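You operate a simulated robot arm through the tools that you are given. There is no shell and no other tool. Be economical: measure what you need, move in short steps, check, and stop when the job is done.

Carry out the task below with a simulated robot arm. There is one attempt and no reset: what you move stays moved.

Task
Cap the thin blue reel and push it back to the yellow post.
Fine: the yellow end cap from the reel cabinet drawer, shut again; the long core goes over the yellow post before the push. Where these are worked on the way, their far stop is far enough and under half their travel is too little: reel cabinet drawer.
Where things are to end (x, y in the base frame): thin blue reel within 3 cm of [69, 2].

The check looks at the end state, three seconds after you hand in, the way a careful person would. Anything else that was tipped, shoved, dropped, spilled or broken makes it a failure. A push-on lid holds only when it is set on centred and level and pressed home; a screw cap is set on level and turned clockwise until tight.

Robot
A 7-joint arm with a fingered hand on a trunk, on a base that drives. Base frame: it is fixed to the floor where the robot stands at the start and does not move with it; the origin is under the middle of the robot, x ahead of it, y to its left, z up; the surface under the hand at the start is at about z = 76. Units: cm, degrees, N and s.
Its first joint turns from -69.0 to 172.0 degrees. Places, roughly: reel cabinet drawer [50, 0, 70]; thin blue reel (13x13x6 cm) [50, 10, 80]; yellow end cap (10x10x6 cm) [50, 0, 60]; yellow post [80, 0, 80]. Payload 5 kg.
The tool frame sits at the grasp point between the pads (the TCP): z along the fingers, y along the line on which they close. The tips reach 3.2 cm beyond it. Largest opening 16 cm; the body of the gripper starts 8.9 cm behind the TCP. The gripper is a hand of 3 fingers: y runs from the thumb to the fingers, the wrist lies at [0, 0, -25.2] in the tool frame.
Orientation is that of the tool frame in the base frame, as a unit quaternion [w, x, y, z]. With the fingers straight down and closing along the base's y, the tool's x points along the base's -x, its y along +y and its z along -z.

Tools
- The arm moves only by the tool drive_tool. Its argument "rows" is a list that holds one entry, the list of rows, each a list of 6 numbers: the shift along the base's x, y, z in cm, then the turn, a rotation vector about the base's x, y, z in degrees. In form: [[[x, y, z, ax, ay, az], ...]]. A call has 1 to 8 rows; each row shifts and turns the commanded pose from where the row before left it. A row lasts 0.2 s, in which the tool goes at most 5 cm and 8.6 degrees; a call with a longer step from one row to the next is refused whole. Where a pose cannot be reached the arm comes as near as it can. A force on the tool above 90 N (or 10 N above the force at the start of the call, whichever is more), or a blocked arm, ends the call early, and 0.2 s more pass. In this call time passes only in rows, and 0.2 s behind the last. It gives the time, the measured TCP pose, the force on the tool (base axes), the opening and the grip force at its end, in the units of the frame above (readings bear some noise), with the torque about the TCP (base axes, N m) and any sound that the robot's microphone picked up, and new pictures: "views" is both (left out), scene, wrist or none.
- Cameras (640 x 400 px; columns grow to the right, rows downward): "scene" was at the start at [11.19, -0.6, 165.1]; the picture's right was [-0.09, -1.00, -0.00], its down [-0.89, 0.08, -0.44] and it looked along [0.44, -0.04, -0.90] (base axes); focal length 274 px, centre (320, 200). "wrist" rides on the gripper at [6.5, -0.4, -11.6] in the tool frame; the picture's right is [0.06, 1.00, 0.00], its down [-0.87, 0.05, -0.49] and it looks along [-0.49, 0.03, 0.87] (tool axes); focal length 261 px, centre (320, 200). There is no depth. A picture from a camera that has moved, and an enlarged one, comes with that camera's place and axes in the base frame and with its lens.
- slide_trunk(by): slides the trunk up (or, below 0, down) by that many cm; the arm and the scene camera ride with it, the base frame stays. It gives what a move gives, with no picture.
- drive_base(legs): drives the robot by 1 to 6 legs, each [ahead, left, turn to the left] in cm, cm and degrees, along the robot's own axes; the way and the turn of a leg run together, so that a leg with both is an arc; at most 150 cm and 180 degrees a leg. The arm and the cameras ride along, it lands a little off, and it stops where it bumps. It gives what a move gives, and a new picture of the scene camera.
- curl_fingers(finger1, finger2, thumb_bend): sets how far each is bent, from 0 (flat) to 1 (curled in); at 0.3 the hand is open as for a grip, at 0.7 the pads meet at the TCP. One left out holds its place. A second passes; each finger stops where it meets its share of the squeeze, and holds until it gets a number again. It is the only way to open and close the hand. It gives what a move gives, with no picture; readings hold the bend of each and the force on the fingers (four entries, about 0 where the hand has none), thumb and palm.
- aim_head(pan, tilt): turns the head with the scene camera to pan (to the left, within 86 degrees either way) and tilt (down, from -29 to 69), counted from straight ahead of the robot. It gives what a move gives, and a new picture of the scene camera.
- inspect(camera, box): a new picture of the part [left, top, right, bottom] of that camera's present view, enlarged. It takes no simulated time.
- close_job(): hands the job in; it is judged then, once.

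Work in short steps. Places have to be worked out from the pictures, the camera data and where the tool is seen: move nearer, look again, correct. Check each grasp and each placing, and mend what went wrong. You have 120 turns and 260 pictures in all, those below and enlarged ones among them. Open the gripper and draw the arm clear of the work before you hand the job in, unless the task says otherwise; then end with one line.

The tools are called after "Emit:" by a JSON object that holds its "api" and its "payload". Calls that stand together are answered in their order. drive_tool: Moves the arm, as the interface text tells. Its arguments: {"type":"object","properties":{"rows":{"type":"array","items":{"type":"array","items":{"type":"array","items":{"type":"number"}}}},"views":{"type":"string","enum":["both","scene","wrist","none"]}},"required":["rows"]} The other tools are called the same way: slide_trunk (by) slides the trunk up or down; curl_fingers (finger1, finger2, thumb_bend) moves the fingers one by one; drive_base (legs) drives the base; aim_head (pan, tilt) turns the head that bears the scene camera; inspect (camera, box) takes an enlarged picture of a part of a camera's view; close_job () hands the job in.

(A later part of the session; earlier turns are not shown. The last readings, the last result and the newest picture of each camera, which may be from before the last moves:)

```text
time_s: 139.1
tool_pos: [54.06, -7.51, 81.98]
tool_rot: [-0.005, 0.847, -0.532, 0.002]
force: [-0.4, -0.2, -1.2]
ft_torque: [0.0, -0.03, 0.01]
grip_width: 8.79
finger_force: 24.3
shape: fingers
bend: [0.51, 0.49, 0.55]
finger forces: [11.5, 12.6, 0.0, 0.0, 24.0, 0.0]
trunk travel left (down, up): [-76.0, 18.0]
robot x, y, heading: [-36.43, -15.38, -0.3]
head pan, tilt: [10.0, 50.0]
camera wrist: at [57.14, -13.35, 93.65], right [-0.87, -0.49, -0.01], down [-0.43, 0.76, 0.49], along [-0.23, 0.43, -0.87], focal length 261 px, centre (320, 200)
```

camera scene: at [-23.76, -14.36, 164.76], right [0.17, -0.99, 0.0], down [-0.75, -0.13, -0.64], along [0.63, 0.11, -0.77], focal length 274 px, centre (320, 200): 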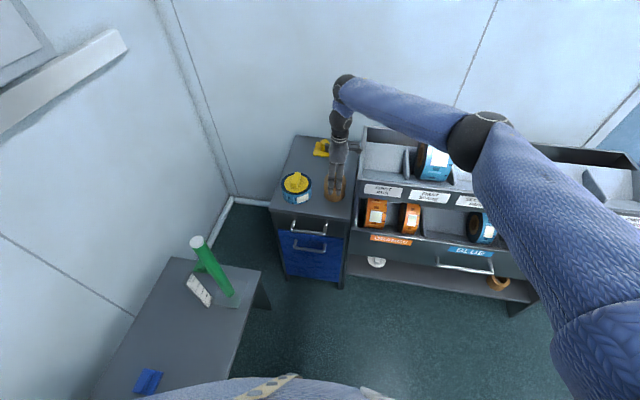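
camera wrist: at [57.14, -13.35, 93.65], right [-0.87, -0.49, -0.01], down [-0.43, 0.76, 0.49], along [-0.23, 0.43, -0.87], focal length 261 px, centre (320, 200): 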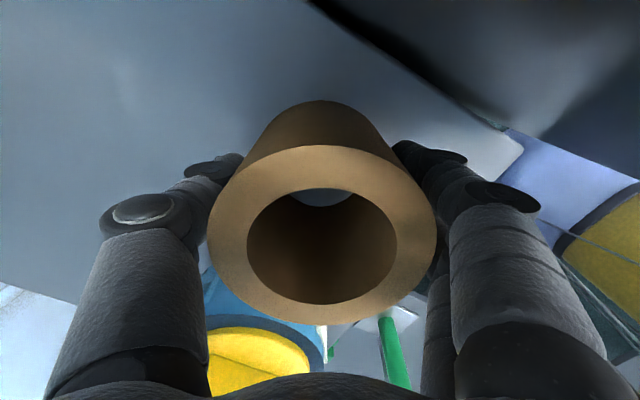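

The core is held and has lifted clear of the top. I'll raise it with the trunk and drive forward toward the post.

Emit:
{"api": "slide_trunk", "payload": {"by": 17.5}}

Emit:
{"api": "drive_base", "payload": {"legs": [[27, 0, 0]]}}

Emit:
{"api": "drive_tool", "payload": {"rows": [[[0, 0, 0, 0, 0, 0]]], "views": "wrist"}}

```text
time_s: 141.1
tool_pos: [53.97, -7.55, 99.61]
tool_rot: [-0.004, 0.847, -0.532, 0.002]
force: [0.3, -0.7, -1.9]
ft_torque: [-0.02, 0.01, -0.03]
grip_width: 8.83
finger_force: 24.2
shape: fingers
bend: [0.51, 0.49, 0.55]
finger forces: [11.6, 12.8, 0.1, 0.1, 24.1, 0.1]
trunk travel left (down, up): [-93.5, 0.5]
robot x, y, heading: [-36.61, -15.39, -0.1]
head pan, tilt: [10.0, 50.0]
```

```text
time_s: 143.0
tool_pos: [81.29, -7.49, 99.46]
tool_rot: [-0.004, 0.847, -0.532, 0.001]
force: [0.4, 0.4, -2.7]
ft_torque: [0.03, 0.03, 0.01]
grip_width: 8.82
finger_force: 23.9
shape: fingers
bend: [0.51, 0.49, 0.55]
finger forces: [11.4, 12.7, 0.0, 0.0, 24.2, 0.1]
trunk travel left (down, up): [-93.5, 0.5]
robot x, y, heading: [-8.8, -15.62, 0.4]
head pan, tilt: [10.0, 50.0]
camera scene: at [3.6, -14.37, 175.26], right [0.17, -0.98, 0.0], down [-0.75, -0.13, -0.64], along [0.63, 0.11, -0.77], focal length 274 px, centre (320, 200)
```

scene: 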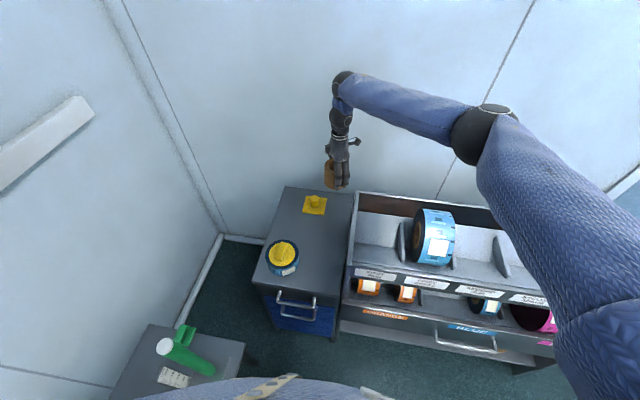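

```text
time_s: 143.4
tool_pos: [81.32, -7.46, 99.64]
tool_rot: [-0.004, 0.847, -0.531, 0.003]
force: [0.2, 0.2, -2.0]
ft_torque: [0.02, -0.03, 0.0]
grip_width: 8.8
finger_force: 24.4
shape: fingers
bend: [0.51, 0.49, 0.55]
finger forces: [11.6, 12.7, 0.0, 0.0, 24.0, 0.0]
trunk travel left (down, up): [-93.5, 0.5]
robot x, y, heading: [-8.69, -15.7, -0.2]
head pan, tilt: [10.0, 50.0]
camera wrist: at [84.38, -13.24, 111.24], right [-0.87, -0.49, -0.01], down [-0.43, 0.76, 0.49], along [-0.23, 0.43, -0.87], focal length 261 px, centre (320, 200)
```

wrist: 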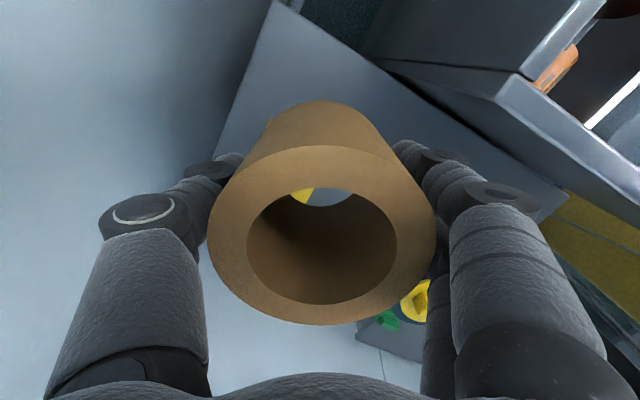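

Now a close look at the post, and at the reel as a reference.

Emit:
{"api": "inspect", "payload": {"camera": "scene", "box": [260, 170, 360, 290]}}

```text
3.33 times, centred on (310, 230) of scene
camera zoom: at [3.4, -14.38, 175.28], right [0.17, -0.98, 0.0], down [-0.75, -0.13, -0.64], along [0.63, 0.11, -0.77], focal length 915 px, centre (353, 100)
```

zoom: 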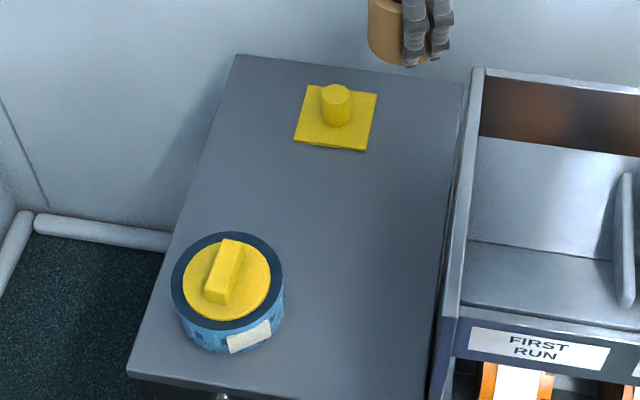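

The post is at about (81.3, 1.85) and ~4.4 cm thick, the bore is ~6.2 cm. I'll move the core over it.

Emit:
{"api": "drive_tool", "payload": {"rows": [[[0, 3, 0, 0, 0, 0], [0, 3, 0, 0, 0, 0], [0, 3.3, 0, 0, 0, 0]]], "views": "wrist"}}

Emit:
{"api": "inspect", "payload": {"camera": "scene", "box": [260, 150, 360, 270]}}

```text
time_s: 144.2
tool_pos: [81.56, 1.85, 99.5]
tool_rot: [-0.003, 0.847, -0.532, 0.003]
force: [-0.3, -0.3, -2.9]
ft_torque: [-0.04, 0.0, 0.04]
grip_width: 8.8
finger_force: 24.3
shape: fingers
bend: [0.51, 0.49, 0.55]
finger forces: [11.6, 12.6, 0.0, 0.1, 24.0, 0.0]
trunk travel left (down, up): [-93.5, 0.5]
robot x, y, heading: [-9.39, -15.67, -0.1]
head pan, tilt: [10.0, 50.0]
camera wrist: at [84.62, -3.94, 111.07], right [-0.87, -0.49, -0.01], down [-0.43, 0.76, 0.49], along [-0.23, 0.43, -0.87], focal length 261 px, centre (320, 200)
```

wrist: 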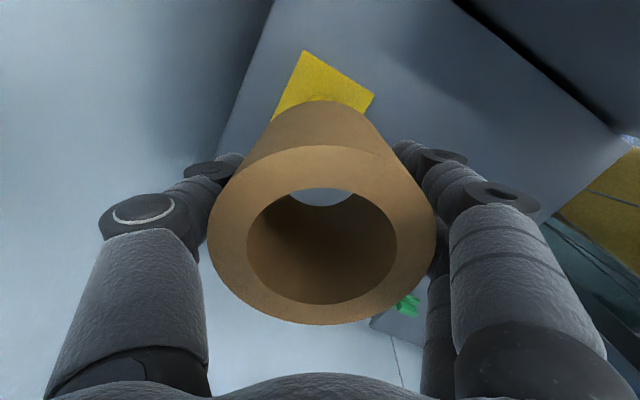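

```text
3.33 times, centred on (310, 210) of scene
camera zoom: at [3.6, -14.14, 175.25], right [0.17, -0.99, 0.0], down [-0.76, -0.13, -0.64], along [0.63, 0.11, -0.77], focal length 915 px, centre (353, 167)
```

zoom: 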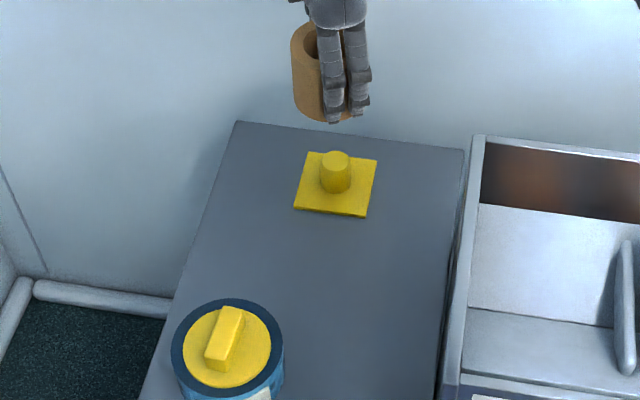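

By measurement the core is over the post. I'll lower to just above the post top (z≈82) and check.

Emit:
{"api": "slide_trunk", "payload": {"by": -10.5}}

Emit:
{"api": "inspect", "payload": {"camera": "scene", "box": [260, 130, 360, 250]}}

Emit:
{"api": "inspect", "payload": {"camera": "wrist", "box": [0, 0, 640, 400]}}

```text
time_s: 145.6
tool_pos: [81.37, 1.85, 88.98]
tool_rot: [-0.005, 0.847, -0.531, 0.004]
force: [-0.3, 1.1, -1.7]
ft_torque: [0.0, 0.0, -0.03]
grip_width: 8.8
finger_force: 23.7
shape: fingers
bend: [0.51, 0.49, 0.55]
finger forces: [11.4, 12.8, 0.0, 0.0, 23.9, 0.1]
trunk travel left (down, up): [-83.0, 11.0]
robot x, y, heading: [-9.2, -15.73, -0.0]
head pan, tilt: [10.0, 50.0]
```

```text
3.33 times, centred on (310, 190) of scene
camera zoom: at [3.55, -14.36, 164.77], right [0.17, -0.98, 0.0], down [-0.75, -0.13, -0.64], along [0.63, 0.11, -0.77], focal length 915 px, centre (353, 233)
```

zoom: 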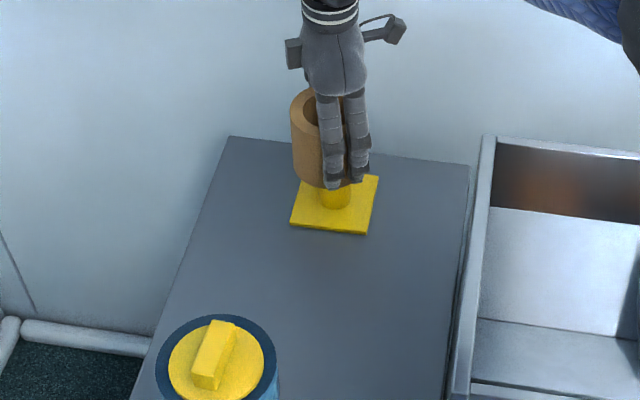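

```text
1.00 times, centred on (320, 200) of wrist (not enlarged: the box is as wide or as high as the picture)
camera zoom: at [84.56, -3.95, 100.64], right [-0.87, -0.49, -0.01], down [-0.43, 0.76, 0.49], along [-0.23, 0.43, -0.87], focal length 261 px, centre (320, 200)
```

zoom: 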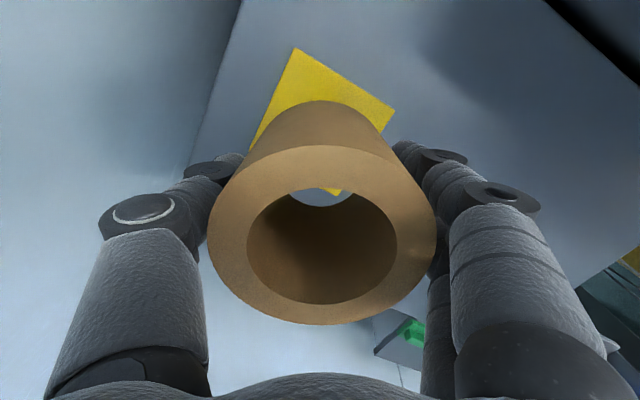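

The wrist view puts the post centre at about (81.75, 1.7) and the scene view wants the core a little toward -y. I'll shift (+0.4, -0.35) and lower slowly.

Emit:
{"api": "drive_tool", "payload": {"rows": [[[0.4, -0.35, 0, 0, 0, 0]]], "views": "none"}}

Emit:
{"api": "slide_trunk", "payload": {"by": -3}}

Emit:
{"api": "inspect", "payload": {"camera": "scene", "box": [290, 150, 340, 210]}}

Emit:
{"api": "inspect", "payload": {"camera": "wrist", "box": [200, 20, 440, 170]}}

```text
time_s: 146.0
tool_pos: [81.81, 1.55, 89.06]
tool_rot: [-0.004, 0.847, -0.531, 0.001]
force: [0.1, -0.4, -2.0]
ft_torque: [-0.01, -0.03, -0.01]
grip_width: 8.78
finger_force: 24.2
shape: fingers
bend: [0.51, 0.49, 0.55]
finger forces: [11.5, 12.7, 0.0, 0.0, 24.0, 0.0]
trunk travel left (down, up): [-83.0, 11.0]
robot x, y, heading: [-9.04, -15.92, -0.2]
head pan, tilt: [10.0, 50.0]
```

```text
time_s: 146.7
tool_pos: [81.77, 1.43, 86.06]
tool_rot: [-0.005, 0.847, -0.531, 0.003]
force: [-0.1, -0.1, -1.4]
ft_torque: [-0.03, 0.01, 0.0]
grip_width: 8.79
finger_force: 24.2
shape: fingers
bend: [0.51, 0.49, 0.55]
finger forces: [11.5, 12.7, 0.0, 0.0, 24.0, 0.0]
trunk travel left (down, up): [-80.0, 14.0]
robot x, y, heading: [-9.11, -15.52, -0.1]
head pan, tilt: [10.0, 50.0]
```

```text
6.67 times, centred on (315, 180) of scene
camera zoom: at [3.51, -14.36, 161.77], right [0.17, -0.98, 0.0], down [-0.75, -0.13, -0.64], along [0.63, 0.11, -0.77], focal length 1830 px, centre (353, 333)
```

zoom: 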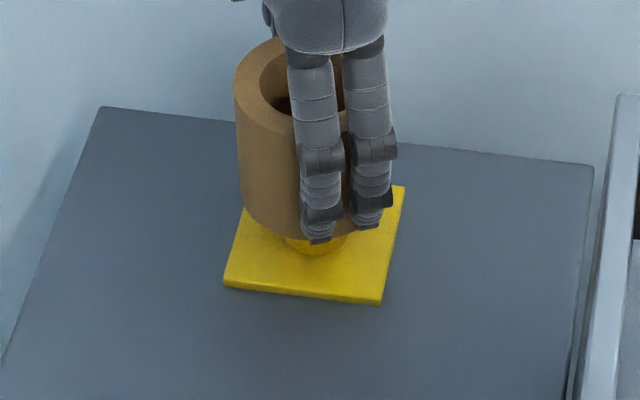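

```text
2.67 times, centred on (320, 95) of wrist
camera zoom: at [84.93, -4.31, 97.68], right [-0.87, -0.49, -0.01], down [-0.43, 0.76, 0.49], along [-0.23, 0.43, -0.87], focal length 695 px, centre (320, 480)
```

zoom: 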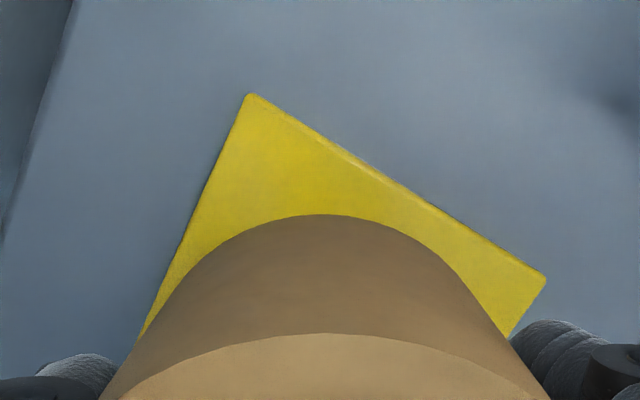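

The wrist view shows the core concentric with the plate within 1–2 mm. I'll lower 2 cm more and watch the force.

Emit:
{"api": "drive_tool", "payload": {"rows": [[[-0.2, 0, 0, 0, 0, 0]]], "views": "none"}}

Emit:
{"api": "slide_trunk", "payload": {"by": -1.5}}

Emit:
{"api": "slide_trunk", "payload": {"by": -1.2}}

Emit:
{"api": "inspect", "payload": {"camera": "scene", "box": [290, 150, 340, 210]}}

```text
time_s: 147.1
tool_pos: [81.54, 1.39, 85.88]
tool_rot: [-0.004, 0.847, -0.531, 0.001]
force: [0.4, -0.5, -1.9]
ft_torque: [-0.03, -0.01, -0.02]
grip_width: 8.79
finger_force: 23.8
shape: fingers
bend: [0.51, 0.49, 0.55]
finger forces: [11.5, 12.7, 0.0, 0.0, 24.0, 0.0]
trunk travel left (down, up): [-80.0, 14.0]
robot x, y, heading: [-9.51, -15.7, -0.2]
head pan, tilt: [10.0, 50.0]
```

```text
time_s: 147.7
tool_pos: [81.68, 1.41, 84.5]
tool_rot: [-0.005, 0.847, -0.531, 0.003]
force: [-0.3, 0.9, -1.8]
ft_torque: [0.02, -0.03, -0.03]
grip_width: 8.8
finger_force: 24.5
shape: fingers
bend: [0.51, 0.49, 0.55]
finger forces: [11.5, 12.6, 0.1, 0.0, 24.0, 0.0]
trunk travel left (down, up): [-78.5, 15.5]
robot x, y, heading: [-8.81, -15.48, 0.1]
head pan, tilt: [10.0, 50.0]
```

```text
time_s: 148.3
tool_pos: [81.67, 1.39, 83.34]
tool_rot: [-0.005, 0.847, -0.531, 0.004]
force: [-0.4, 0.6, -1.1]
ft_torque: [-0.05, -0.04, -0.02]
grip_width: 8.81
finger_force: 23.9
shape: fingers
bend: [0.51, 0.49, 0.55]
finger forces: [11.4, 12.7, 0.1, 0.0, 24.0, 0.1]
trunk travel left (down, up): [-77.3, 16.7]
robot x, y, heading: [-9.0, -15.64, -0.1]
head pan, tilt: [10.0, 50.0]
```

```text
6.67 times, centred on (315, 180) of scene
camera zoom: at [3.53, -14.37, 159.07], right [0.17, -0.98, 0.0], down [-0.75, -0.13, -0.64], along [0.63, 0.11, -0.77], focal length 1830 px, centre (353, 333)
```

zoom: 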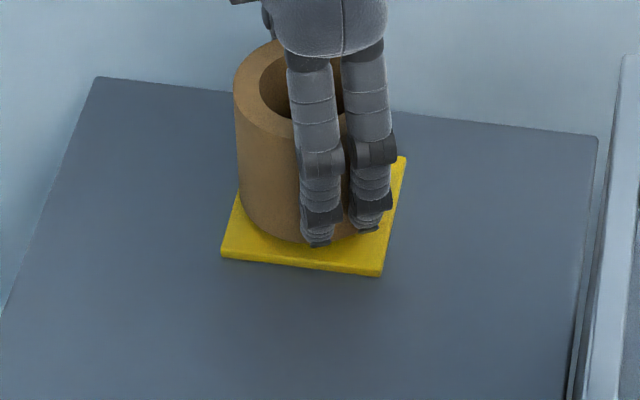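

It's going down over the post with no contact. I'll lower until it rests on the plate.

Emit:
{"api": "slide_trunk", "payload": {"by": -0.8}}

Emit:
{"api": "slide_trunk", "payload": {"by": -0.5}}

Emit:
{"api": "inspect", "payload": {"camera": "scene", "box": [290, 150, 340, 210]}}

```text
time_s: 148.9
tool_pos: [81.62, 1.42, 82.56]
tool_rot: [-0.004, 0.847, -0.532, 0.002]
force: [0.1, -0.3, -0.1]
ft_torque: [-0.03, 0.01, 0.01]
grip_width: 8.77
finger_force: 24.4
shape: fingers
bend: [0.51, 0.49, 0.55]
finger forces: [11.5, 12.6, 0.0, 0.0, 24.0, 0.1]
trunk travel left (down, up): [-76.5, 17.5]
robot x, y, heading: [-9.52, -15.9, -0.1]
head pan, tilt: [10.0, 50.0]
```

```text
time_s: 149.4
tool_pos: [81.57, 1.47, 81.91]
tool_rot: [-0.004, 0.847, -0.532, 0.001]
force: [-1.0, -0.3, -1.8]
ft_torque: [0.03, -0.01, 0.01]
grip_width: 8.79
finger_force: 23.6
shape: fingers
bend: [0.51, 0.49, 0.55]
finger forces: [11.5, 12.6, 0.0, 0.0, 24.0, 0.0]
trunk travel left (down, up): [-76.0, 18.0]
robot x, y, heading: [-8.76, -15.54, 0.2]
head pan, tilt: [10.0, 50.0]
```

```text
6.67 times, centred on (315, 180) of scene
camera zoom: at [3.55, -14.37, 157.76], right [0.17, -0.98, 0.0], down [-0.75, -0.13, -0.64], along [0.63, 0.11, -0.77], focal length 1830 px, centre (353, 333)
```

zoom: 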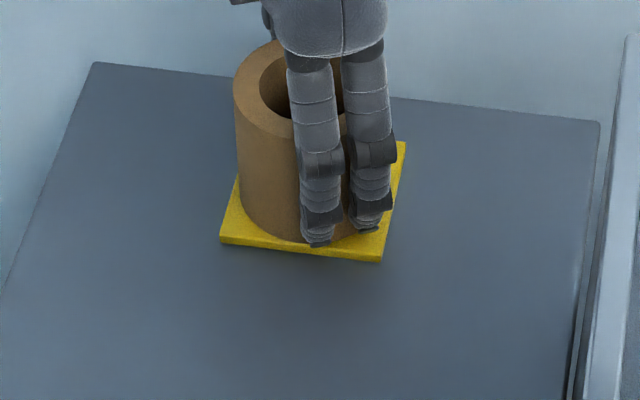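

Emit:
{"api": "slide_trunk", "payload": {"by": -0.5}}

Emit:
{"api": "slide_trunk", "payload": {"by": -0.3}}

```text
time_s: 150.0
tool_pos: [81.56, 1.33, 81.73]
tool_rot: [-0.005, 0.847, -0.531, 0.003]
force: [0.2, -0.6, 20.2]
ft_torque: [-0.31, 0.69, 0.03]
grip_width: 8.83
finger_force: 25.0
shape: fingers
bend: [0.51, 0.5, 0.55]
finger forces: [12.7, 13.1, 0.1, 0.1, 25.4, 0.1]
trunk travel left (down, up): [-75.5, 18.5]
robot x, y, heading: [-8.9, -15.61, 0.0]
head pan, tilt: [10.0, 50.0]
```

```text
time_s: 150.5
tool_pos: [81.45, 1.42, 81.66]
tool_rot: [-0.007, 0.847, -0.531, 0.004]
force: [3.6, -1.4, 37.6]
ft_torque: [-0.15, 0.3, 0.06]
grip_width: 8.82
finger_force: 26.2
shape: fingers
bend: [0.52, 0.5, 0.56]
finger forces: [13.4, 12.7, 0.0, 0.0, 26.8, 0.0]
trunk travel left (down, up): [-75.2, 18.8]
robot x, y, heading: [-9.0, -15.49, 0.3]
head pan, tilt: [10.0, 50.0]
```

It rests on the plate (20–38 N up). I'll unload, open and lift away.

Emit:
{"api": "slide_trunk", "payload": {"by": 0.7}}

Emit:
{"api": "curl_fingers", "payload": {"finger1": 0.4, "finger2": 0.4, "thumb_bend": 0.4}}

Emit:
{"api": "slide_trunk", "payload": {"by": 17.5}}

Emit:
{"api": "drive_tool", "payload": {"rows": [[[-3, 0, 0, 0, 0, 0], [-4, 0, 0, 0, 0, 0], [-4, 0, 0, 0, 0, 0], [-4, 0, 0, 0, 0, 0]]], "views": "both"}}

```text
time_s: 151.1
tool_pos: [81.34, 1.45, 81.66]
tool_rot: [-0.003, 0.847, -0.531, 0.001]
force: [1.8, 0.7, 2.5]
ft_torque: [-0.04, 0.1, -0.02]
grip_width: 8.81
finger_force: 24.0
shape: fingers
bend: [0.52, 0.5, 0.56]
finger forces: [11.8, 12.1, 0.0, 0.1, 24.0, 0.2]
trunk travel left (down, up): [-75.9, 18.1]
robot x, y, heading: [-9.24, -15.94, 0.0]
head pan, tilt: [10.0, 50.0]
```

```text
time_s: 152.1
tool_pos: [81.55, 1.44, 81.84]
tool_rot: [-0.004, 0.847, -0.532, 0.002]
force: [0.2, 0.5, 0.5]
ft_torque: [-0.04, 0.0, -0.01]
grip_width: 12.74
finger_force: 0.0
shape: fingers
bend: [0.4, 0.4, 0.4]
finger forces: [0.0, 0.1, 0.0, 0.0, 0.0, 0.0]
trunk travel left (down, up): [-75.9, 18.1]
robot x, y, heading: [-9.12, -15.71, -0.0]
head pan, tilt: [10.0, 50.0]
```

```text
time_s: 154.0
tool_pos: [81.56, 1.45, 99.42]
tool_rot: [-0.004, 0.847, -0.531, 0.001]
force: [1.0, -0.1, -0.4]
ft_torque: [-0.01, 0.01, 0.0]
grip_width: 12.74
finger_force: 0.0
shape: fingers
bend: [0.4, 0.4, 0.4]
finger forces: [0.0, 0.0, 0.0, 0.0, 0.0, 0.1]
trunk travel left (down, up): [-93.4, 0.6]
robot x, y, heading: [-8.86, -15.57, -0.3]
head pan, tilt: [10.0, 50.0]
```

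```text
time_s: 155.0
tool_pos: [66.53, 1.33, 99.43]
tool_rot: [-0.004, 0.847, -0.531, 0.002]
force: [-0.3, -1.4, 0.1]
ft_torque: [0.0, 0.01, -0.01]
grip_width: 12.77
finger_force: 0.1
shape: fingers
bend: [0.4, 0.4, 0.4]
finger forces: [0.1, 0.0, 0.0, 0.1, 0.0, 0.0]
trunk travel left (down, up): [-93.4, 0.6]
robot x, y, heading: [-8.78, -15.24, 0.0]
head pan, tilt: [10.0, 50.0]
camera scene: at [3.47, -14.45, 175.17], right [0.17, -0.98, 0.0], down [-0.75, -0.13, -0.64], along [0.63, 0.11, -0.77], focal length 274 px, centre (320, 200)
camera wrist: at [69.67, -4.43, 111.1], right [-0.87, -0.49, -0.01], down [-0.43, 0.76, 0.49], along [-0.23, 0.43, -0.87], focal length 261 px, centre (320, 200)
```

scene: 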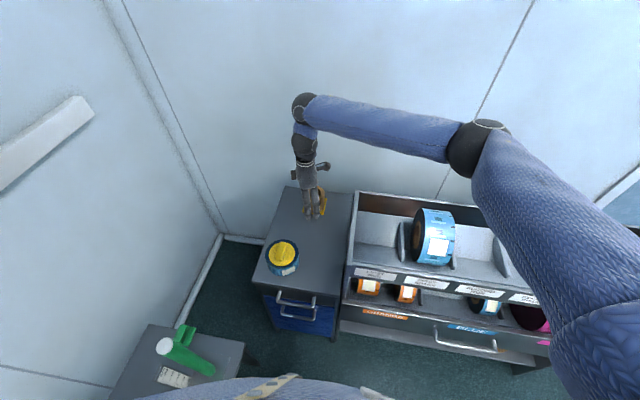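
wrist: 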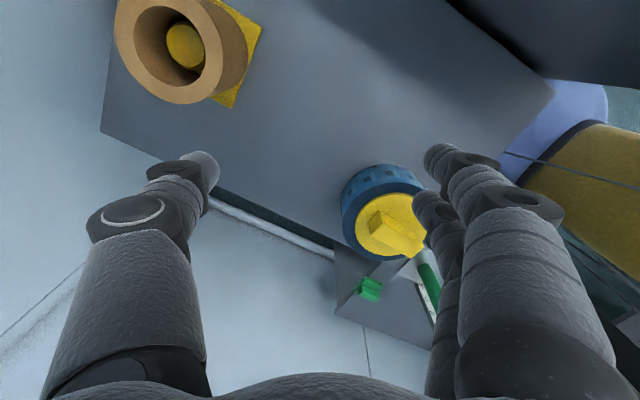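

The core stands over the post. For the reel I'll cage it between thumb and fingers along y and slide it along the top. First back off 10 cm, and yaw so the closing line is along y.

Emit:
{"api": "drive_base", "payload": {"legs": [[-10, 0, 0]]}}

Emit:
{"api": "drive_tool", "payload": {"rows": [[[-0.6, 0.9, 0, 0, 0, 8], [-0.6, 0.9, 0, 0, 0, 8], [-0.6, 0.9, 0, 0, 0, 8], [-0.6, 0.9, 0, 0, 0, 8], [-0.6, 0.9, 0, 0, 0, 8], [-0.6, 0.9, 0, 0, 0, 8], [-0.6, 0.9, 0, 0, 0, 8], [-0.4, 0.9, 0, 0, 0, 8]]], "views": "none"}}

Emit:
{"api": "curl_fingers", "payload": {"finger1": 0.3, "finger2": 0.3, "thumb_bend": 0.3}}

Emit:
{"api": "inspect", "payload": {"camera": "wrist", "box": [0, 0, 640, 400]}}

```text
time_s: 156.2
tool_pos: [56.48, 1.46, 99.58]
tool_rot: [-0.005, 0.847, -0.532, 0.003]
force: [-0.3, -0.5, 0.0]
ft_torque: [-0.01, -0.02, 0.01]
grip_width: 12.76
finger_force: 0.0
shape: fingers
bend: [0.4, 0.4, 0.4]
finger forces: [0.1, 0.1, 0.0, 0.0, 0.0, 0.1]
trunk travel left (down, up): [-93.4, 0.6]
robot x, y, heading: [-18.96, -15.87, -0.0]
head pan, tilt: [10.0, 50.0]
camera scene: at [-6.67, -14.37, 175.17], right [0.17, -0.98, 0.0], down [-0.75, -0.13, -0.64], along [0.63, 0.11, -0.77], focal length 274 px, centre (320, 200)
```

scene: 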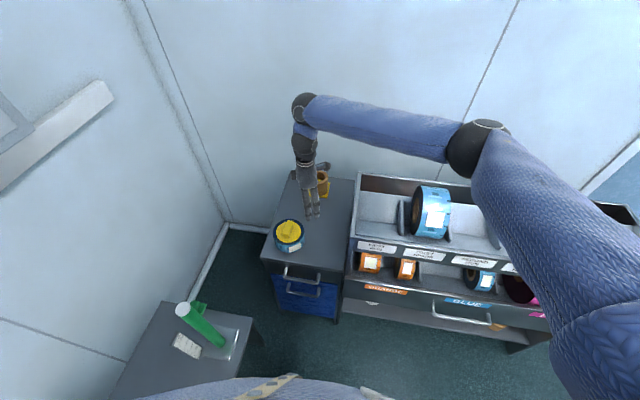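

```text
time_s: 158.0
tool_pos: [51.85, 8.71, 99.42]
tool_rot: [-0.005, 1.0, -0.002, -0.001]
force: [-0.1, 0.2, 0.4]
ft_torque: [-0.03, 0.0, 0.0]
grip_width: 12.77
finger_force: 0.1
shape: fingers
bend: [0.4, 0.4, 0.4]
finger forces: [0.0, 0.1, 0.0, 0.1, 0.0, 0.0]
trunk travel left (down, up): [-93.4, 0.6]
robot x, y, heading: [-19.34, -15.71, -0.2]
head pan, tilt: [10.0, 50.0]
```

```text
time_s: 159.0
tool_pos: [51.81, 8.71, 99.48]
tool_rot: [-0.005, 1.0, -0.002, -0.001]
force: [0.2, -0.5, 0.2]
ft_torque: [-0.01, 0.01, 0.02]
grip_width: 16.74
finger_force: 0.1
shape: fingers
bend: [0.3, 0.3, 0.3]
finger forces: [0.1, 0.0, 0.0, 0.0, 0.1, 0.0]
trunk travel left (down, up): [-93.4, 0.6]
robot x, y, heading: [-19.37, -15.33, 0.1]
head pan, tilt: [10.0, 50.0]
```

```text
1.00 times, centred on (320, 200) of wrist (not enlarged: the box is as wide or as high as the picture)
camera zoom: at [58.46, 8.9, 111.05], right [0.06, -1.0, -0.01], down [-0.87, -0.06, 0.49], along [-0.49, -0.02, -0.87], focal length 261 px, centre (320, 200)
```

zoom: 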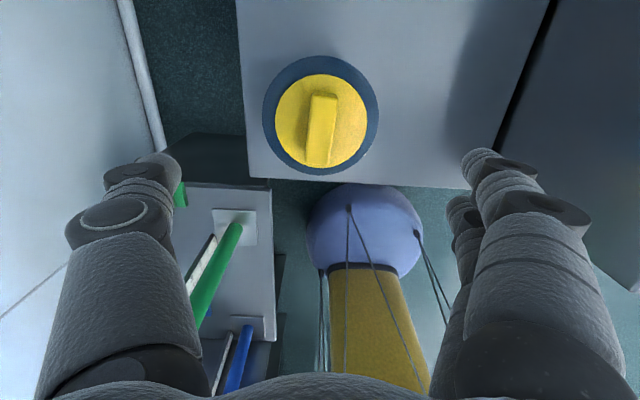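

The reel and cap are centred beneath the open hand. I'll lower around the reel in two stages.

Emit:
{"api": "slide_trunk", "payload": {"by": -14}}

Emit:
{"api": "inspect", "payload": {"camera": "wrist", "box": [0, 0, 640, 400]}}

Emit:
{"api": "inspect", "payload": {"camera": "scene", "box": [240, 140, 380, 260]}}

```text
time_s: 160.7
tool_pos: [51.89, 8.62, 85.5]
tool_rot: [-0.006, 1.0, -0.001, -0.001]
force: [1.3, 0.1, -0.2]
ft_torque: [-0.02, 0.0, 0.0]
grip_width: 16.75
finger_force: 0.1
shape: fingers
bend: [0.3, 0.3, 0.3]
finger forces: [0.1, 0.1, 0.0, 0.0, 0.0, 0.0]
trunk travel left (down, up): [-79.4, 14.6]
robot x, y, heading: [-19.13, -15.68, 0.3]
head pan, tilt: [10.0, 50.0]
```

```text
1.00 times, centred on (320, 200) of wrist (not enlarged: the box is as wide or as high as the picture)
camera zoom: at [58.45, 8.88, 97.08], right [0.06, -1.0, -0.01], down [-0.87, -0.06, 0.49], along [-0.49, -0.02, -0.87], focal length 261 px, centre (320, 200)
```

zoom: 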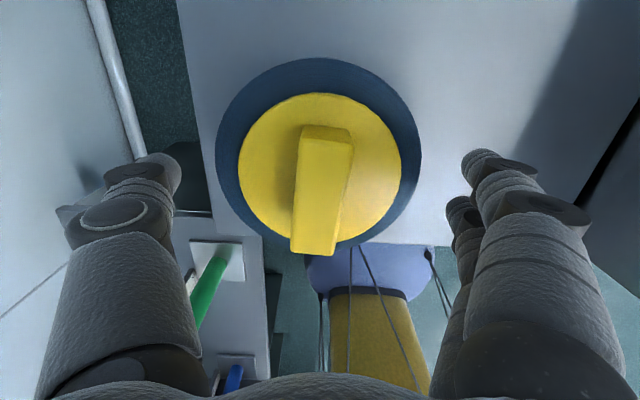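

```text
3.33 times, centred on (310, 200) of scene
camera zoom: at [-6.57, -14.36, 161.17], right [0.17, -0.98, 0.0], down [-0.75, -0.13, -0.64], along [0.63, 0.11, -0.77], focal length 915 px, centre (353, 200)
```

zoom: 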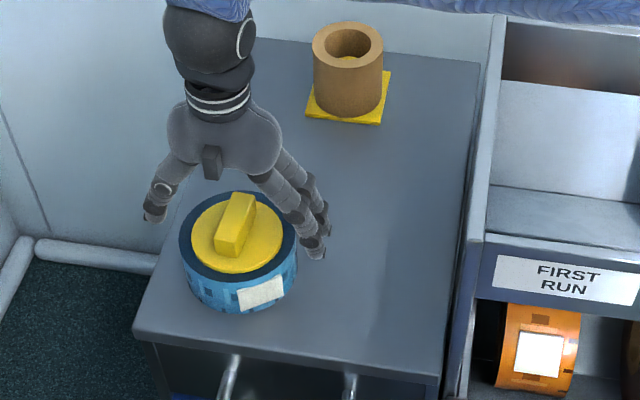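

Good clearance on both sides. I'll lower 5 cm more and close lightly on the reel.

Emit:
{"api": "slide_trunk", "payload": {"by": -4.7}}

Emit:
{"api": "curl_fingers", "payload": {"finger1": 0.44, "finger2": 0.44, "thumb_bend": 0.44}}

Emit:
{"api": "inspect", "payload": {"camera": "scene", "box": [240, 120, 380, 240]}}

```text
time_s: 161.5
tool_pos: [51.73, 8.6, 80.72]
tool_rot: [-0.006, 1.0, -0.001, 0.0]
force: [-0.6, -0.6, -0.5]
ft_torque: [0.02, 0.0, 0.01]
grip_width: 16.77
finger_force: 0.0
shape: fingers
bend: [0.3, 0.3, 0.3]
finger forces: [0.1, 0.0, 0.0, 0.1, 0.0, 0.0]
trunk travel left (down, up): [-74.7, 19.3]
robot x, y, heading: [-19.28, -15.6, 0.1]
head pan, tilt: [10.0, 50.0]
```

```text
time_s: 162.5
tool_pos: [51.88, 8.66, 80.8]
tool_rot: [-0.006, 1.0, -0.002, -0.001]
force: [-0.8, 1.4, 3.1]
ft_torque: [-0.32, 0.01, -0.02]
grip_width: 13.61
finger_force: 19.0
shape: fingers
bend: [0.4, 0.4, 0.41]
finger forces: [9.2, 9.5, 0.0, 0.0, 19.3, 0.0]
trunk travel left (down, up): [-74.7, 19.3]
robot x, y, heading: [-19.14, -15.3, 0.1]
head pan, tilt: [10.0, 50.0]
```

```text
3.33 times, centred on (310, 180) of scene
camera zoom: at [-6.57, -14.36, 156.47], right [0.17, -0.98, 0.0], down [-0.75, -0.13, -0.64], along [0.63, 0.11, -0.77], focal length 915 px, centre (353, 267)
```

zoom: 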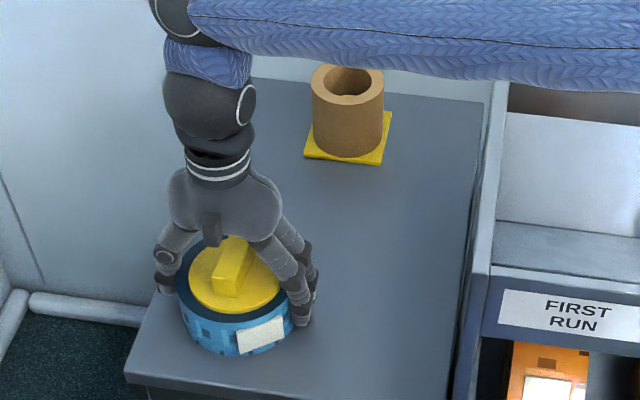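

The reel is caged at 13.6 cm with 19 N. I'll slide it toward (69, 2), first half.

Emit:
{"api": "drive_tool", "payload": {"rows": [[[2, -0.8, 0, 0, 0, 0], [2, -0.8, 0, 0, 0, 0], [2, -0.8, 0, 0, 0, 0], [2, -0.8, 0, 0, 0, 0]]], "views": "scene"}}

Emit:
{"api": "inspect", "payload": {"camera": "scene", "box": [240, 120, 380, 240]}}

```text
time_s: 163.5
tool_pos: [59.91, 5.45, 80.76]
tool_rot: [-0.005, 1.0, -0.002, -0.001]
force: [-2.0, -0.3, 3.1]
ft_torque: [-0.33, -0.03, -0.12]
grip_width: 13.6
finger_force: 19.4
shape: fingers
bend: [0.4, 0.4, 0.41]
finger forces: [9.7, 10.1, 0.0, 0.0, 18.7, 0.1]
trunk travel left (down, up): [-74.7, 19.3]
robot x, y, heading: [-19.12, -15.21, -0.0]
head pan, tilt: [10.0, 50.0]
camera scene: at [-6.57, -14.38, 156.47], right [0.17, -0.98, 0.0], down [-0.75, -0.13, -0.64], along [0.63, 0.11, -0.77], focal length 274 px, centre (320, 200)
```

scene: 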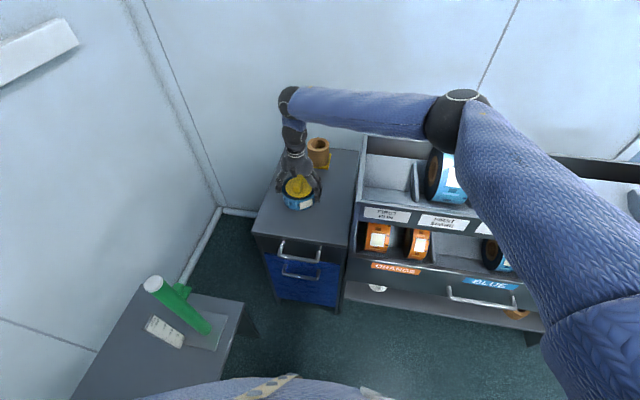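

```text
3.33 times, centred on (310, 180) of scene
camera zoom: at [-6.57, -14.38, 156.47], right [0.17, -0.98, 0.0], down [-0.75, -0.13, -0.64], along [0.63, 0.11, -0.77], focal length 915 px, centre (353, 267)
```

zoom: 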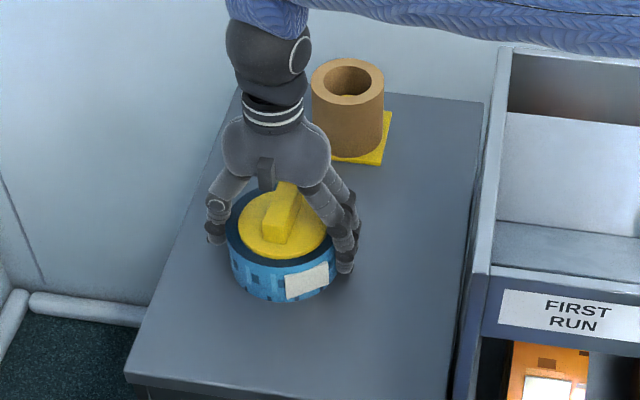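

It slides well with the cap in place. Now the second half.

Emit:
{"api": "drive_tool", "payload": {"rows": [[[2, -0.8, 0, 0, 0, 0], [2, -0.8, 0, 0, 0, 0], [2, -0.8, 0, 0, 0, 0], [1.6, -0.6, 0, 0, 0, 0], [1.3, -0.4, 0, 0, 0, 0]]], "views": "none"}}

Emit:
{"api": "inspect", "payload": {"camera": "scene", "box": [240, 120, 380, 240]}}

Emit:
{"api": "inspect", "payload": {"camera": "wrist", "box": [0, 0, 640, 400]}}

```text
time_s: 164.7
tool_pos: [68.78, 2.0, 80.8]
tool_rot: [-0.005, 1.0, -0.002, -0.001]
force: [-1.0, 0.5, 3.5]
ft_torque: [-0.31, 0.01, -0.09]
grip_width: 13.6
finger_force: 19.5
shape: fingers
bend: [0.4, 0.4, 0.41]
finger forces: [9.5, 9.9, 0.0, 0.1, 19.0, 0.0]
trunk travel left (down, up): [-74.7, 19.3]
robot x, y, heading: [-19.29, -15.71, 0.3]
head pan, tilt: [10.0, 50.0]
```

```text
3.33 times, centred on (310, 180) of scene
camera zoom: at [-6.58, -14.37, 156.47], right [0.17, -0.98, 0.0], down [-0.75, -0.13, -0.64], along [0.63, 0.11, -0.77], focal length 915 px, centre (353, 267)
```

zoom: 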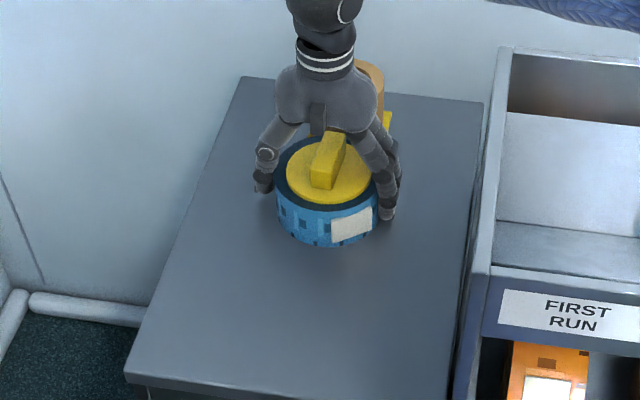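

```text
1.00 times, centred on (320, 200) of wrist (not enlarged: the box is as wide or as high as the picture)
camera zoom: at [75.32, 2.23, 92.38], right [0.06, -1.0, -0.01], down [-0.87, -0.06, 0.49], along [-0.49, -0.02, -0.87], focal length 261 px, centre (320, 200)
```

zoom: 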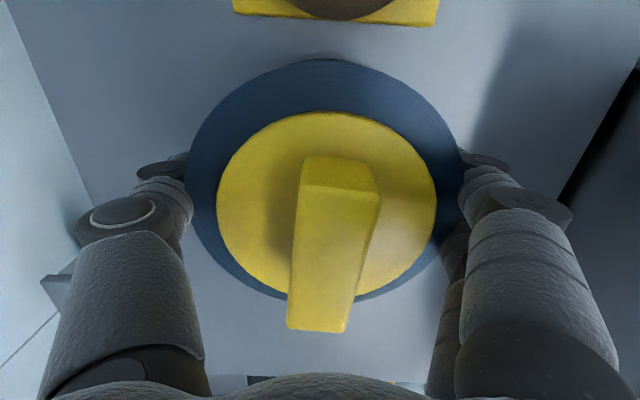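

The reel is at about (69, 2) and clear of the core. I'll release and rise, then give the cap one last gentle central press with closed tips.

Emit:
{"api": "curl_fingers", "payload": {"finger1": 0.3, "finger2": 0.3, "thumb_bend": 0.3}}

Emit:
{"api": "slide_trunk", "payload": {"by": 13.5}}

Emit:
{"api": "inspect", "payload": {"camera": "wrist", "box": [200, 20, 440, 200]}}

Emit:
{"api": "curl_fingers", "payload": {"finger1": 0.72, "finger2": 0.72, "thumb_bend": 0.72}}

Emit:
{"api": "slide_trunk", "payload": {"by": -4.5}}

Emit:
{"api": "inspect", "payload": {"camera": "scene", "box": [280, 140, 340, 200]}}

```text
time_s: 165.7
tool_pos: [68.66, 2.02, 80.9]
tool_rot: [-0.005, 1.0, -0.002, -0.001]
force: [-0.4, -1.0, -1.0]
ft_torque: [0.01, 0.01, 0.02]
grip_width: 16.76
finger_force: 0.0
shape: fingers
bend: [0.3, 0.3, 0.3]
finger forces: [0.0, 0.0, 0.1, 0.0, 0.0, 0.0]
trunk travel left (down, up): [-74.7, 19.3]
robot x, y, heading: [-18.93, -15.74, 0.1]
head pan, tilt: [10.0, 50.0]
```

```text
time_s: 167.4
tool_pos: [68.71, 2.01, 94.11]
tool_rot: [-0.006, 1.0, -0.001, -0.001]
force: [0.3, 0.0, -0.5]
ft_torque: [0.01, 0.01, 0.0]
grip_width: 16.75
finger_force: 0.1
shape: fingers
bend: [0.3, 0.3, 0.3]
finger forces: [0.0, 0.0, 0.1, 0.0, 0.0, 0.1]
trunk travel left (down, up): [-88.2, 5.8]
robot x, y, heading: [-19.07, -16.17, -0.2]
head pan, tilt: [10.0, 50.0]
```

```text
2.22 times, centred on (320, 110) of wrist
camera zoom: at [75.33, 2.26, 105.8], right [0.06, -1.0, -0.01], down [-0.87, -0.06, 0.49], along [-0.49, -0.02, -0.87], focal length 579 px, centre (320, 400)
```

zoom: 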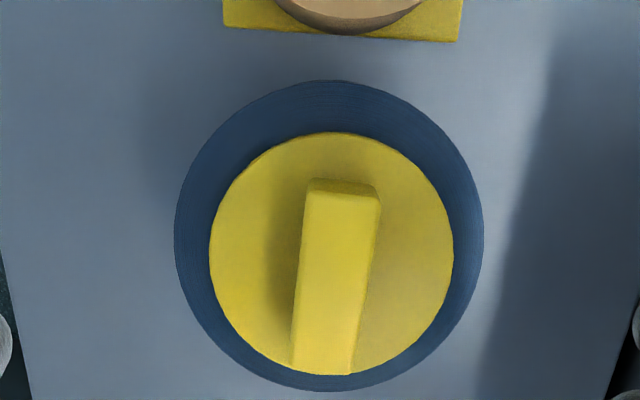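

```text
time_s: 168.4
tool_pos: [68.76, 1.96, 94.22]
tool_rot: [-0.006, 1.0, -0.002, -0.001]
force: [0.7, -0.3, 0.1]
ft_torque: [0.01, 0.01, 0.02]
grip_width: 0.67
finger_force: 0.1
shape: fingers
bend: [0.72, 0.72, 0.72]
finger forces: [0.0, 0.0, 0.0, 0.1, 0.0, 0.1]
trunk travel left (down, up): [-88.2, 5.8]
robot x, y, heading: [-19.16, -15.42, 0.2]
head pan, tilt: [10.0, 50.0]
```

```text
time_s: 169.2
tool_pos: [68.74, 2.15, 89.8]
tool_rot: [-0.006, 1.0, -0.002, 0.001]
force: [0.3, 0.0, 0.0]
ft_torque: [0.01, 0.0, 0.03]
grip_width: 0.66
finger_force: 0.2
shape: fingers
bend: [0.72, 0.72, 0.72]
finger forces: [0.1, 0.0, 0.1, 0.0, 0.0, 0.0]
trunk travel left (down, up): [-83.7, 10.3]
robot x, y, heading: [-19.04, -15.92, -0.0]
head pan, tilt: [10.0, 50.0]
```

```text
6.67 times, centred on (310, 170) of scene
camera zoom: at [-6.58, -14.36, 165.47], right [0.17, -0.98, 0.0], down [-0.75, -0.13, -0.64], along [0.63, 0.11, -0.77], focal length 1830 px, centre (387, 400)
```

zoom: 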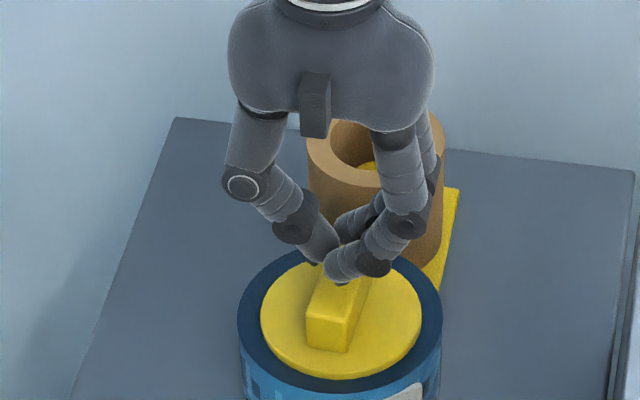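

The cap sits about 2.8 mm toward -x of the reel centre. I'll grip the fin lightly, nudge it +0.27 in x, and release.

Emit:
{"api": "curl_fingers", "payload": {"finger1": 0.57, "finger2": 0.57, "thumb_bend": 0.57}}

Emit:
{"api": "slide_trunk", "payload": {"by": -2}}

Emit:
{"api": "curl_fingers", "payload": {"finger1": 0.69, "finger2": 0.69, "thumb_bend": 0.69}}

Emit:
{"api": "drive_tool", "payload": {"rows": [[[0.27, 0.08, 0, 0, 0, 0]]], "views": "none"}}

Emit:
{"api": "curl_fingers", "payload": {"finger1": 0.58, "finger2": 0.58, "thumb_bend": 0.58}}

Emit:
{"api": "slide_trunk", "payload": {"by": 6.5}}

Emit:
{"api": "inspect", "payload": {"camera": "wrist", "box": [200, 20, 440, 200]}}

```text
time_s: 170.2
tool_pos: [68.77, 2.04, 89.7]
tool_rot: [-0.005, 1.0, -0.003, -0.001]
force: [0.2, -0.5, 0.2]
ft_torque: [0.0, -0.03, -0.01]
grip_width: 6.24
finger_force: 0.0
shape: fingers
bend: [0.56, 0.56, 0.56]
finger forces: [0.0, 0.1, 0.0, 0.0, 0.1, 0.1]
trunk travel left (down, up): [-83.7, 10.3]
robot x, y, heading: [-19.08, -15.62, -0.1]
head pan, tilt: [10.0, 50.0]
```

```text
time_s: 170.9
tool_pos: [68.74, 1.96, 87.89]
tool_rot: [-0.005, 1.0, -0.002, 0.0]
force: [-1.2, 0.9, 0.8]
ft_torque: [-0.02, -0.04, -0.03]
grip_width: 6.24
finger_force: 0.1
shape: fingers
bend: [0.56, 0.56, 0.56]
finger forces: [0.0, 0.1, 0.0, 0.0, 0.1, 0.0]
trunk travel left (down, up): [-81.7, 12.3]
robot x, y, heading: [-19.34, -15.68, -0.1]
head pan, tilt: [10.0, 50.0]
```

```text
time_s: 171.9
tool_pos: [68.69, 2.0, 87.75]
tool_rot: [-0.006, 1.0, -0.001, -0.001]
force: [-0.2, 0.0, -0.1]
ft_torque: [-0.02, -0.01, 0.0]
grip_width: 3.16
finger_force: 9.1
shape: fingers
bend: [0.65, 0.65, 0.66]
finger forces: [4.6, 4.4, 0.1, 0.0, 8.9, 0.0]
trunk travel left (down, up): [-81.7, 12.3]
robot x, y, heading: [-18.68, -15.44, -0.0]
head pan, tilt: [10.0, 50.0]
```

```text
time_s: 172.3
tool_pos: [69.01, 2.11, 87.69]
tool_rot: [-0.005, 1.0, -0.002, -0.002]
force: [0.4, 0.4, -0.1]
ft_torque: [0.01, 0.01, 0.01]
grip_width: 3.16
finger_force: 8.6
shape: fingers
bend: [0.65, 0.65, 0.66]
finger forces: [4.6, 4.4, 0.0, 0.1, 8.9, 0.0]
trunk travel left (down, up): [-81.7, 12.3]
robot x, y, heading: [-18.86, -15.63, 0.2]
head pan, tilt: [10.0, 50.0]
```

```text
time_s: 173.3
tool_pos: [69.06, 2.17, 87.67]
tool_rot: [-0.005, 1.0, -0.001, -0.001]
force: [-0.7, -0.2, -0.6]
ft_torque: [0.01, 0.05, 0.01]
grip_width: 5.84
finger_force: 0.0
shape: fingers
bend: [0.57, 0.57, 0.57]
finger forces: [0.1, 0.1, 0.0, 0.0, 0.0, 0.1]
trunk travel left (down, up): [-81.7, 12.3]
robot x, y, heading: [-19.27, -15.55, 0.1]
head pan, tilt: [10.0, 50.0]
```

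```text
time_s: 174.4
tool_pos: [69.06, 1.99, 94.13]
tool_rot: [-0.005, 1.0, -0.002, -0.001]
force: [0.5, -1.0, -0.7]
ft_torque: [0.04, 0.0, 0.01]
grip_width: 5.85
finger_force: 0.0
shape: fingers
bend: [0.57, 0.57, 0.57]
finger forces: [0.0, 0.1, 0.0, 0.1, 0.0, 0.0]
trunk travel left (down, up): [-88.2, 5.8]
robot x, y, heading: [-19.54, -15.57, -0.1]
head pan, tilt: [10.0, 50.0]
```

```text
2.22 times, centred on (320, 110) of wrist
camera zoom: at [75.6, 2.32, 105.78], right [0.06, -1.0, -0.01], down [-0.87, -0.06, 0.49], along [-0.49, -0.02, -0.87], focal length 579 px, centre (320, 400)
```

zoom: 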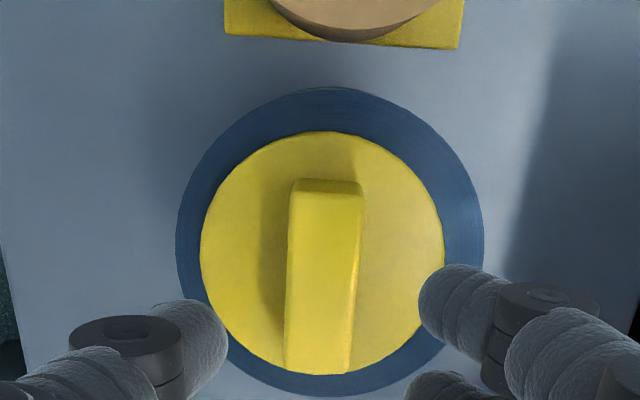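

x is right now, but the grip pulled the cap about 2.9 mm toward +y. I'll regrip with the hand 0.27 further toward -y to recentre it.

Emit:
{"api": "drive_tool", "payload": {"rows": [[[0, -0.25, 0, 0, 0, 0]]], "views": "none"}}

Emit:
{"api": "slide_trunk", "payload": {"by": -6.4}}

Emit:
{"api": "curl_fingers", "payload": {"finger1": 0.69, "finger2": 0.69, "thumb_bend": 0.69}}

Emit:
{"api": "curl_fingers", "payload": {"finger1": 0.58, "finger2": 0.58, "thumb_bend": 0.58}}

Emit:
{"api": "slide_trunk", "payload": {"by": 6.4}}

Emit:
{"api": "inspect", "payload": {"camera": "wrist", "box": [200, 20, 440, 200]}}

```text
time_s: 174.8
tool_pos: [69.01, 1.78, 94.31]
tool_rot: [-0.005, 1.0, -0.002, 0.0]
force: [-0.2, -0.1, -0.6]
ft_torque: [0.0, 0.02, -0.01]
grip_width: 5.87
finger_force: 0.1
shape: fingers
bend: [0.57, 0.57, 0.57]
finger forces: [0.1, 0.1, 0.1, 0.1, 0.1, 0.0]
trunk travel left (down, up): [-88.2, 5.8]
robot x, y, heading: [-19.14, -15.78, 0.0]
head pan, tilt: [10.0, 50.0]
```

```text
time_s: 175.8
tool_pos: [69.08, 1.95, 87.89]
tool_rot: [-0.005, 1.0, -0.001, 0.0]
force: [-0.6, -0.3, -0.8]
ft_torque: [0.02, -0.01, -0.03]
grip_width: 5.87
finger_force: 0.0
shape: fingers
bend: [0.57, 0.57, 0.57]
finger forces: [0.1, 0.0, 0.1, 0.0, 0.0, 0.0]
trunk travel left (down, up): [-81.8, 12.2]
robot x, y, heading: [-19.15, -15.79, -0.1]
head pan, tilt: [10.0, 50.0]
```

```text
time_s: 176.8
tool_pos: [69.02, 1.73, 87.74]
tool_rot: [-0.005, 1.0, -0.001, -0.001]
force: [-0.6, 0.5, 0.0]
ft_torque: [-0.01, 0.01, 0.0]
grip_width: 3.15
finger_force: 8.9
shape: fingers
bend: [0.65, 0.65, 0.66]
finger forces: [4.5, 4.5, 0.1, 0.0, 8.9, 0.1]
trunk travel left (down, up): [-81.8, 12.2]
robot x, y, heading: [-19.14, -15.48, -0.2]
head pan, tilt: [10.0, 50.0]
```

```text
time_s: 177.8
tool_pos: [68.95, 1.84, 87.76]
tool_rot: [-0.006, 1.0, -0.002, -0.001]
force: [0.5, 0.5, 0.3]
ft_torque: [-0.02, 0.02, 0.0]
grip_width: 5.84
finger_force: 0.0
shape: fingers
bend: [0.57, 0.57, 0.57]
finger forces: [0.0, 0.0, 0.0, 0.0, 0.0, 0.0]
trunk travel left (down, up): [-81.8, 12.2]
robot x, y, heading: [-19.15, -15.81, 0.2]
head pan, tilt: [10.0, 50.0]
```

```text
time_s: 178.8
tool_pos: [69.06, 1.85, 94.22]
tool_rot: [-0.005, 1.0, -0.002, -0.001]
force: [0.5, 0.8, 0.1]
ft_torque: [0.0, 0.02, 0.0]
grip_width: 5.84
finger_force: 0.2
shape: fingers
bend: [0.57, 0.57, 0.57]
finger forces: [0.0, 0.0, 0.1, 0.0, 0.0, 0.0]
trunk travel left (down, up): [-88.2, 5.8]
robot x, y, heading: [-19.33, -15.55, -0.2]
head pan, tilt: [10.0, 50.0]
```

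```text
2.22 times, centred on (320, 110) of wrist
camera zoom: at [75.6, 2.07, 105.79], right [0.06, -1.0, -0.01], down [-0.87, -0.06, 0.49], along [-0.49, -0.02, -0.87], focal length 579 px, centre (320, 400)
```

zoom: 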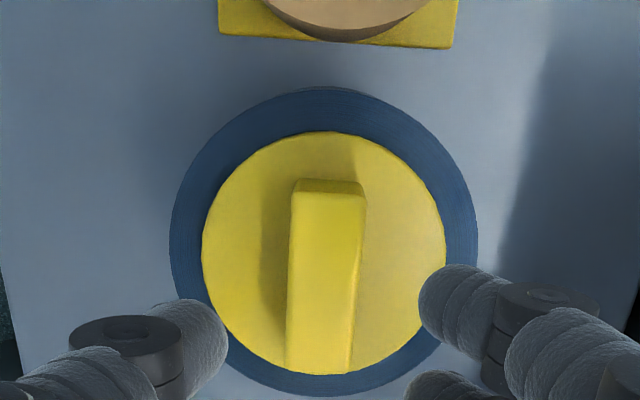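

Centred in both directions now. I'll close the fingers and press on the fin top with the trunk, in small steps.

Emit:
{"api": "curl_fingers", "payload": {"finger1": 0.72, "finger2": 0.72, "thumb_bend": 0.72}}

Emit:
{"api": "slide_trunk", "payload": {"by": -5.2}}

Emit:
{"api": "slide_trunk", "payload": {"by": -0.7}}

Emit:
{"api": "slide_trunk", "payload": {"by": -0.3}}

```text
time_s: 179.8
tool_pos: [68.94, 1.85, 94.31]
tool_rot: [-0.005, 1.0, -0.002, -0.001]
force: [0.5, -0.7, -0.3]
ft_torque: [0.01, 0.02, 0.02]
grip_width: 0.67
finger_force: 0.0
shape: fingers
bend: [0.72, 0.72, 0.72]
finger forces: [0.0, 0.0, 0.0, 0.0, 0.0, 0.1]
trunk travel left (down, up): [-88.2, 5.8]
robot x, y, heading: [-18.79, -15.89, 0.0]
head pan, tilt: [10.0, 50.0]
```

```text
time_s: 180.8
tool_pos: [68.93, 1.75, 89.22]
tool_rot: [-0.005, 1.0, -0.001, -0.001]
force: [-0.4, 0.1, 0.1]
ft_torque: [0.01, -0.01, -0.05]
grip_width: 0.66
finger_force: 0.0
shape: fingers
bend: [0.72, 0.72, 0.72]
finger forces: [0.0, 0.0, 0.1, 0.1, 0.0, 0.0]
trunk travel left (down, up): [-83.0, 11.0]
robot x, y, heading: [-18.96, -15.64, 0.1]
head pan, tilt: [10.0, 50.0]
```

```text
time_s: 181.3
tool_pos: [68.95, 1.88, 88.57]
tool_rot: [-0.007, 1.0, -0.001, 0.001]
force: [1.3, 4.1, 25.6]
ft_torque: [0.29, -0.01, -0.02]
grip_width: 0.59
finger_force: 13.9
shape: fingers
bend: [0.72, 0.72, 0.73]
finger forces: [2.3, 2.5, 0.0, 0.0, 23.0, 0.0]
trunk travel left (down, up): [-82.3, 11.7]
robot x, y, heading: [-19.1, -15.77, 0.0]
head pan, tilt: [10.0, 50.0]
```

```text
time_s: 181.8
tool_pos: [69.01, 1.91, 88.68]
tool_rot: [-0.006, 1.0, -0.001, 0.002]
force: [8.6, 7.2, 49.2]
ft_torque: [0.47, -0.12, -0.1]
grip_width: 0.58
finger_force: 26.1
shape: fingers
bend: [0.72, 0.73, 0.73]
finger forces: [6.3, 7.1, 0.0, 0.0, 39.1, 0.0]
trunk travel left (down, up): [-82.0, 12.0]
robot x, y, heading: [-19.59, -15.45, -0.0]
head pan, tilt: [10.0, 50.0]
```

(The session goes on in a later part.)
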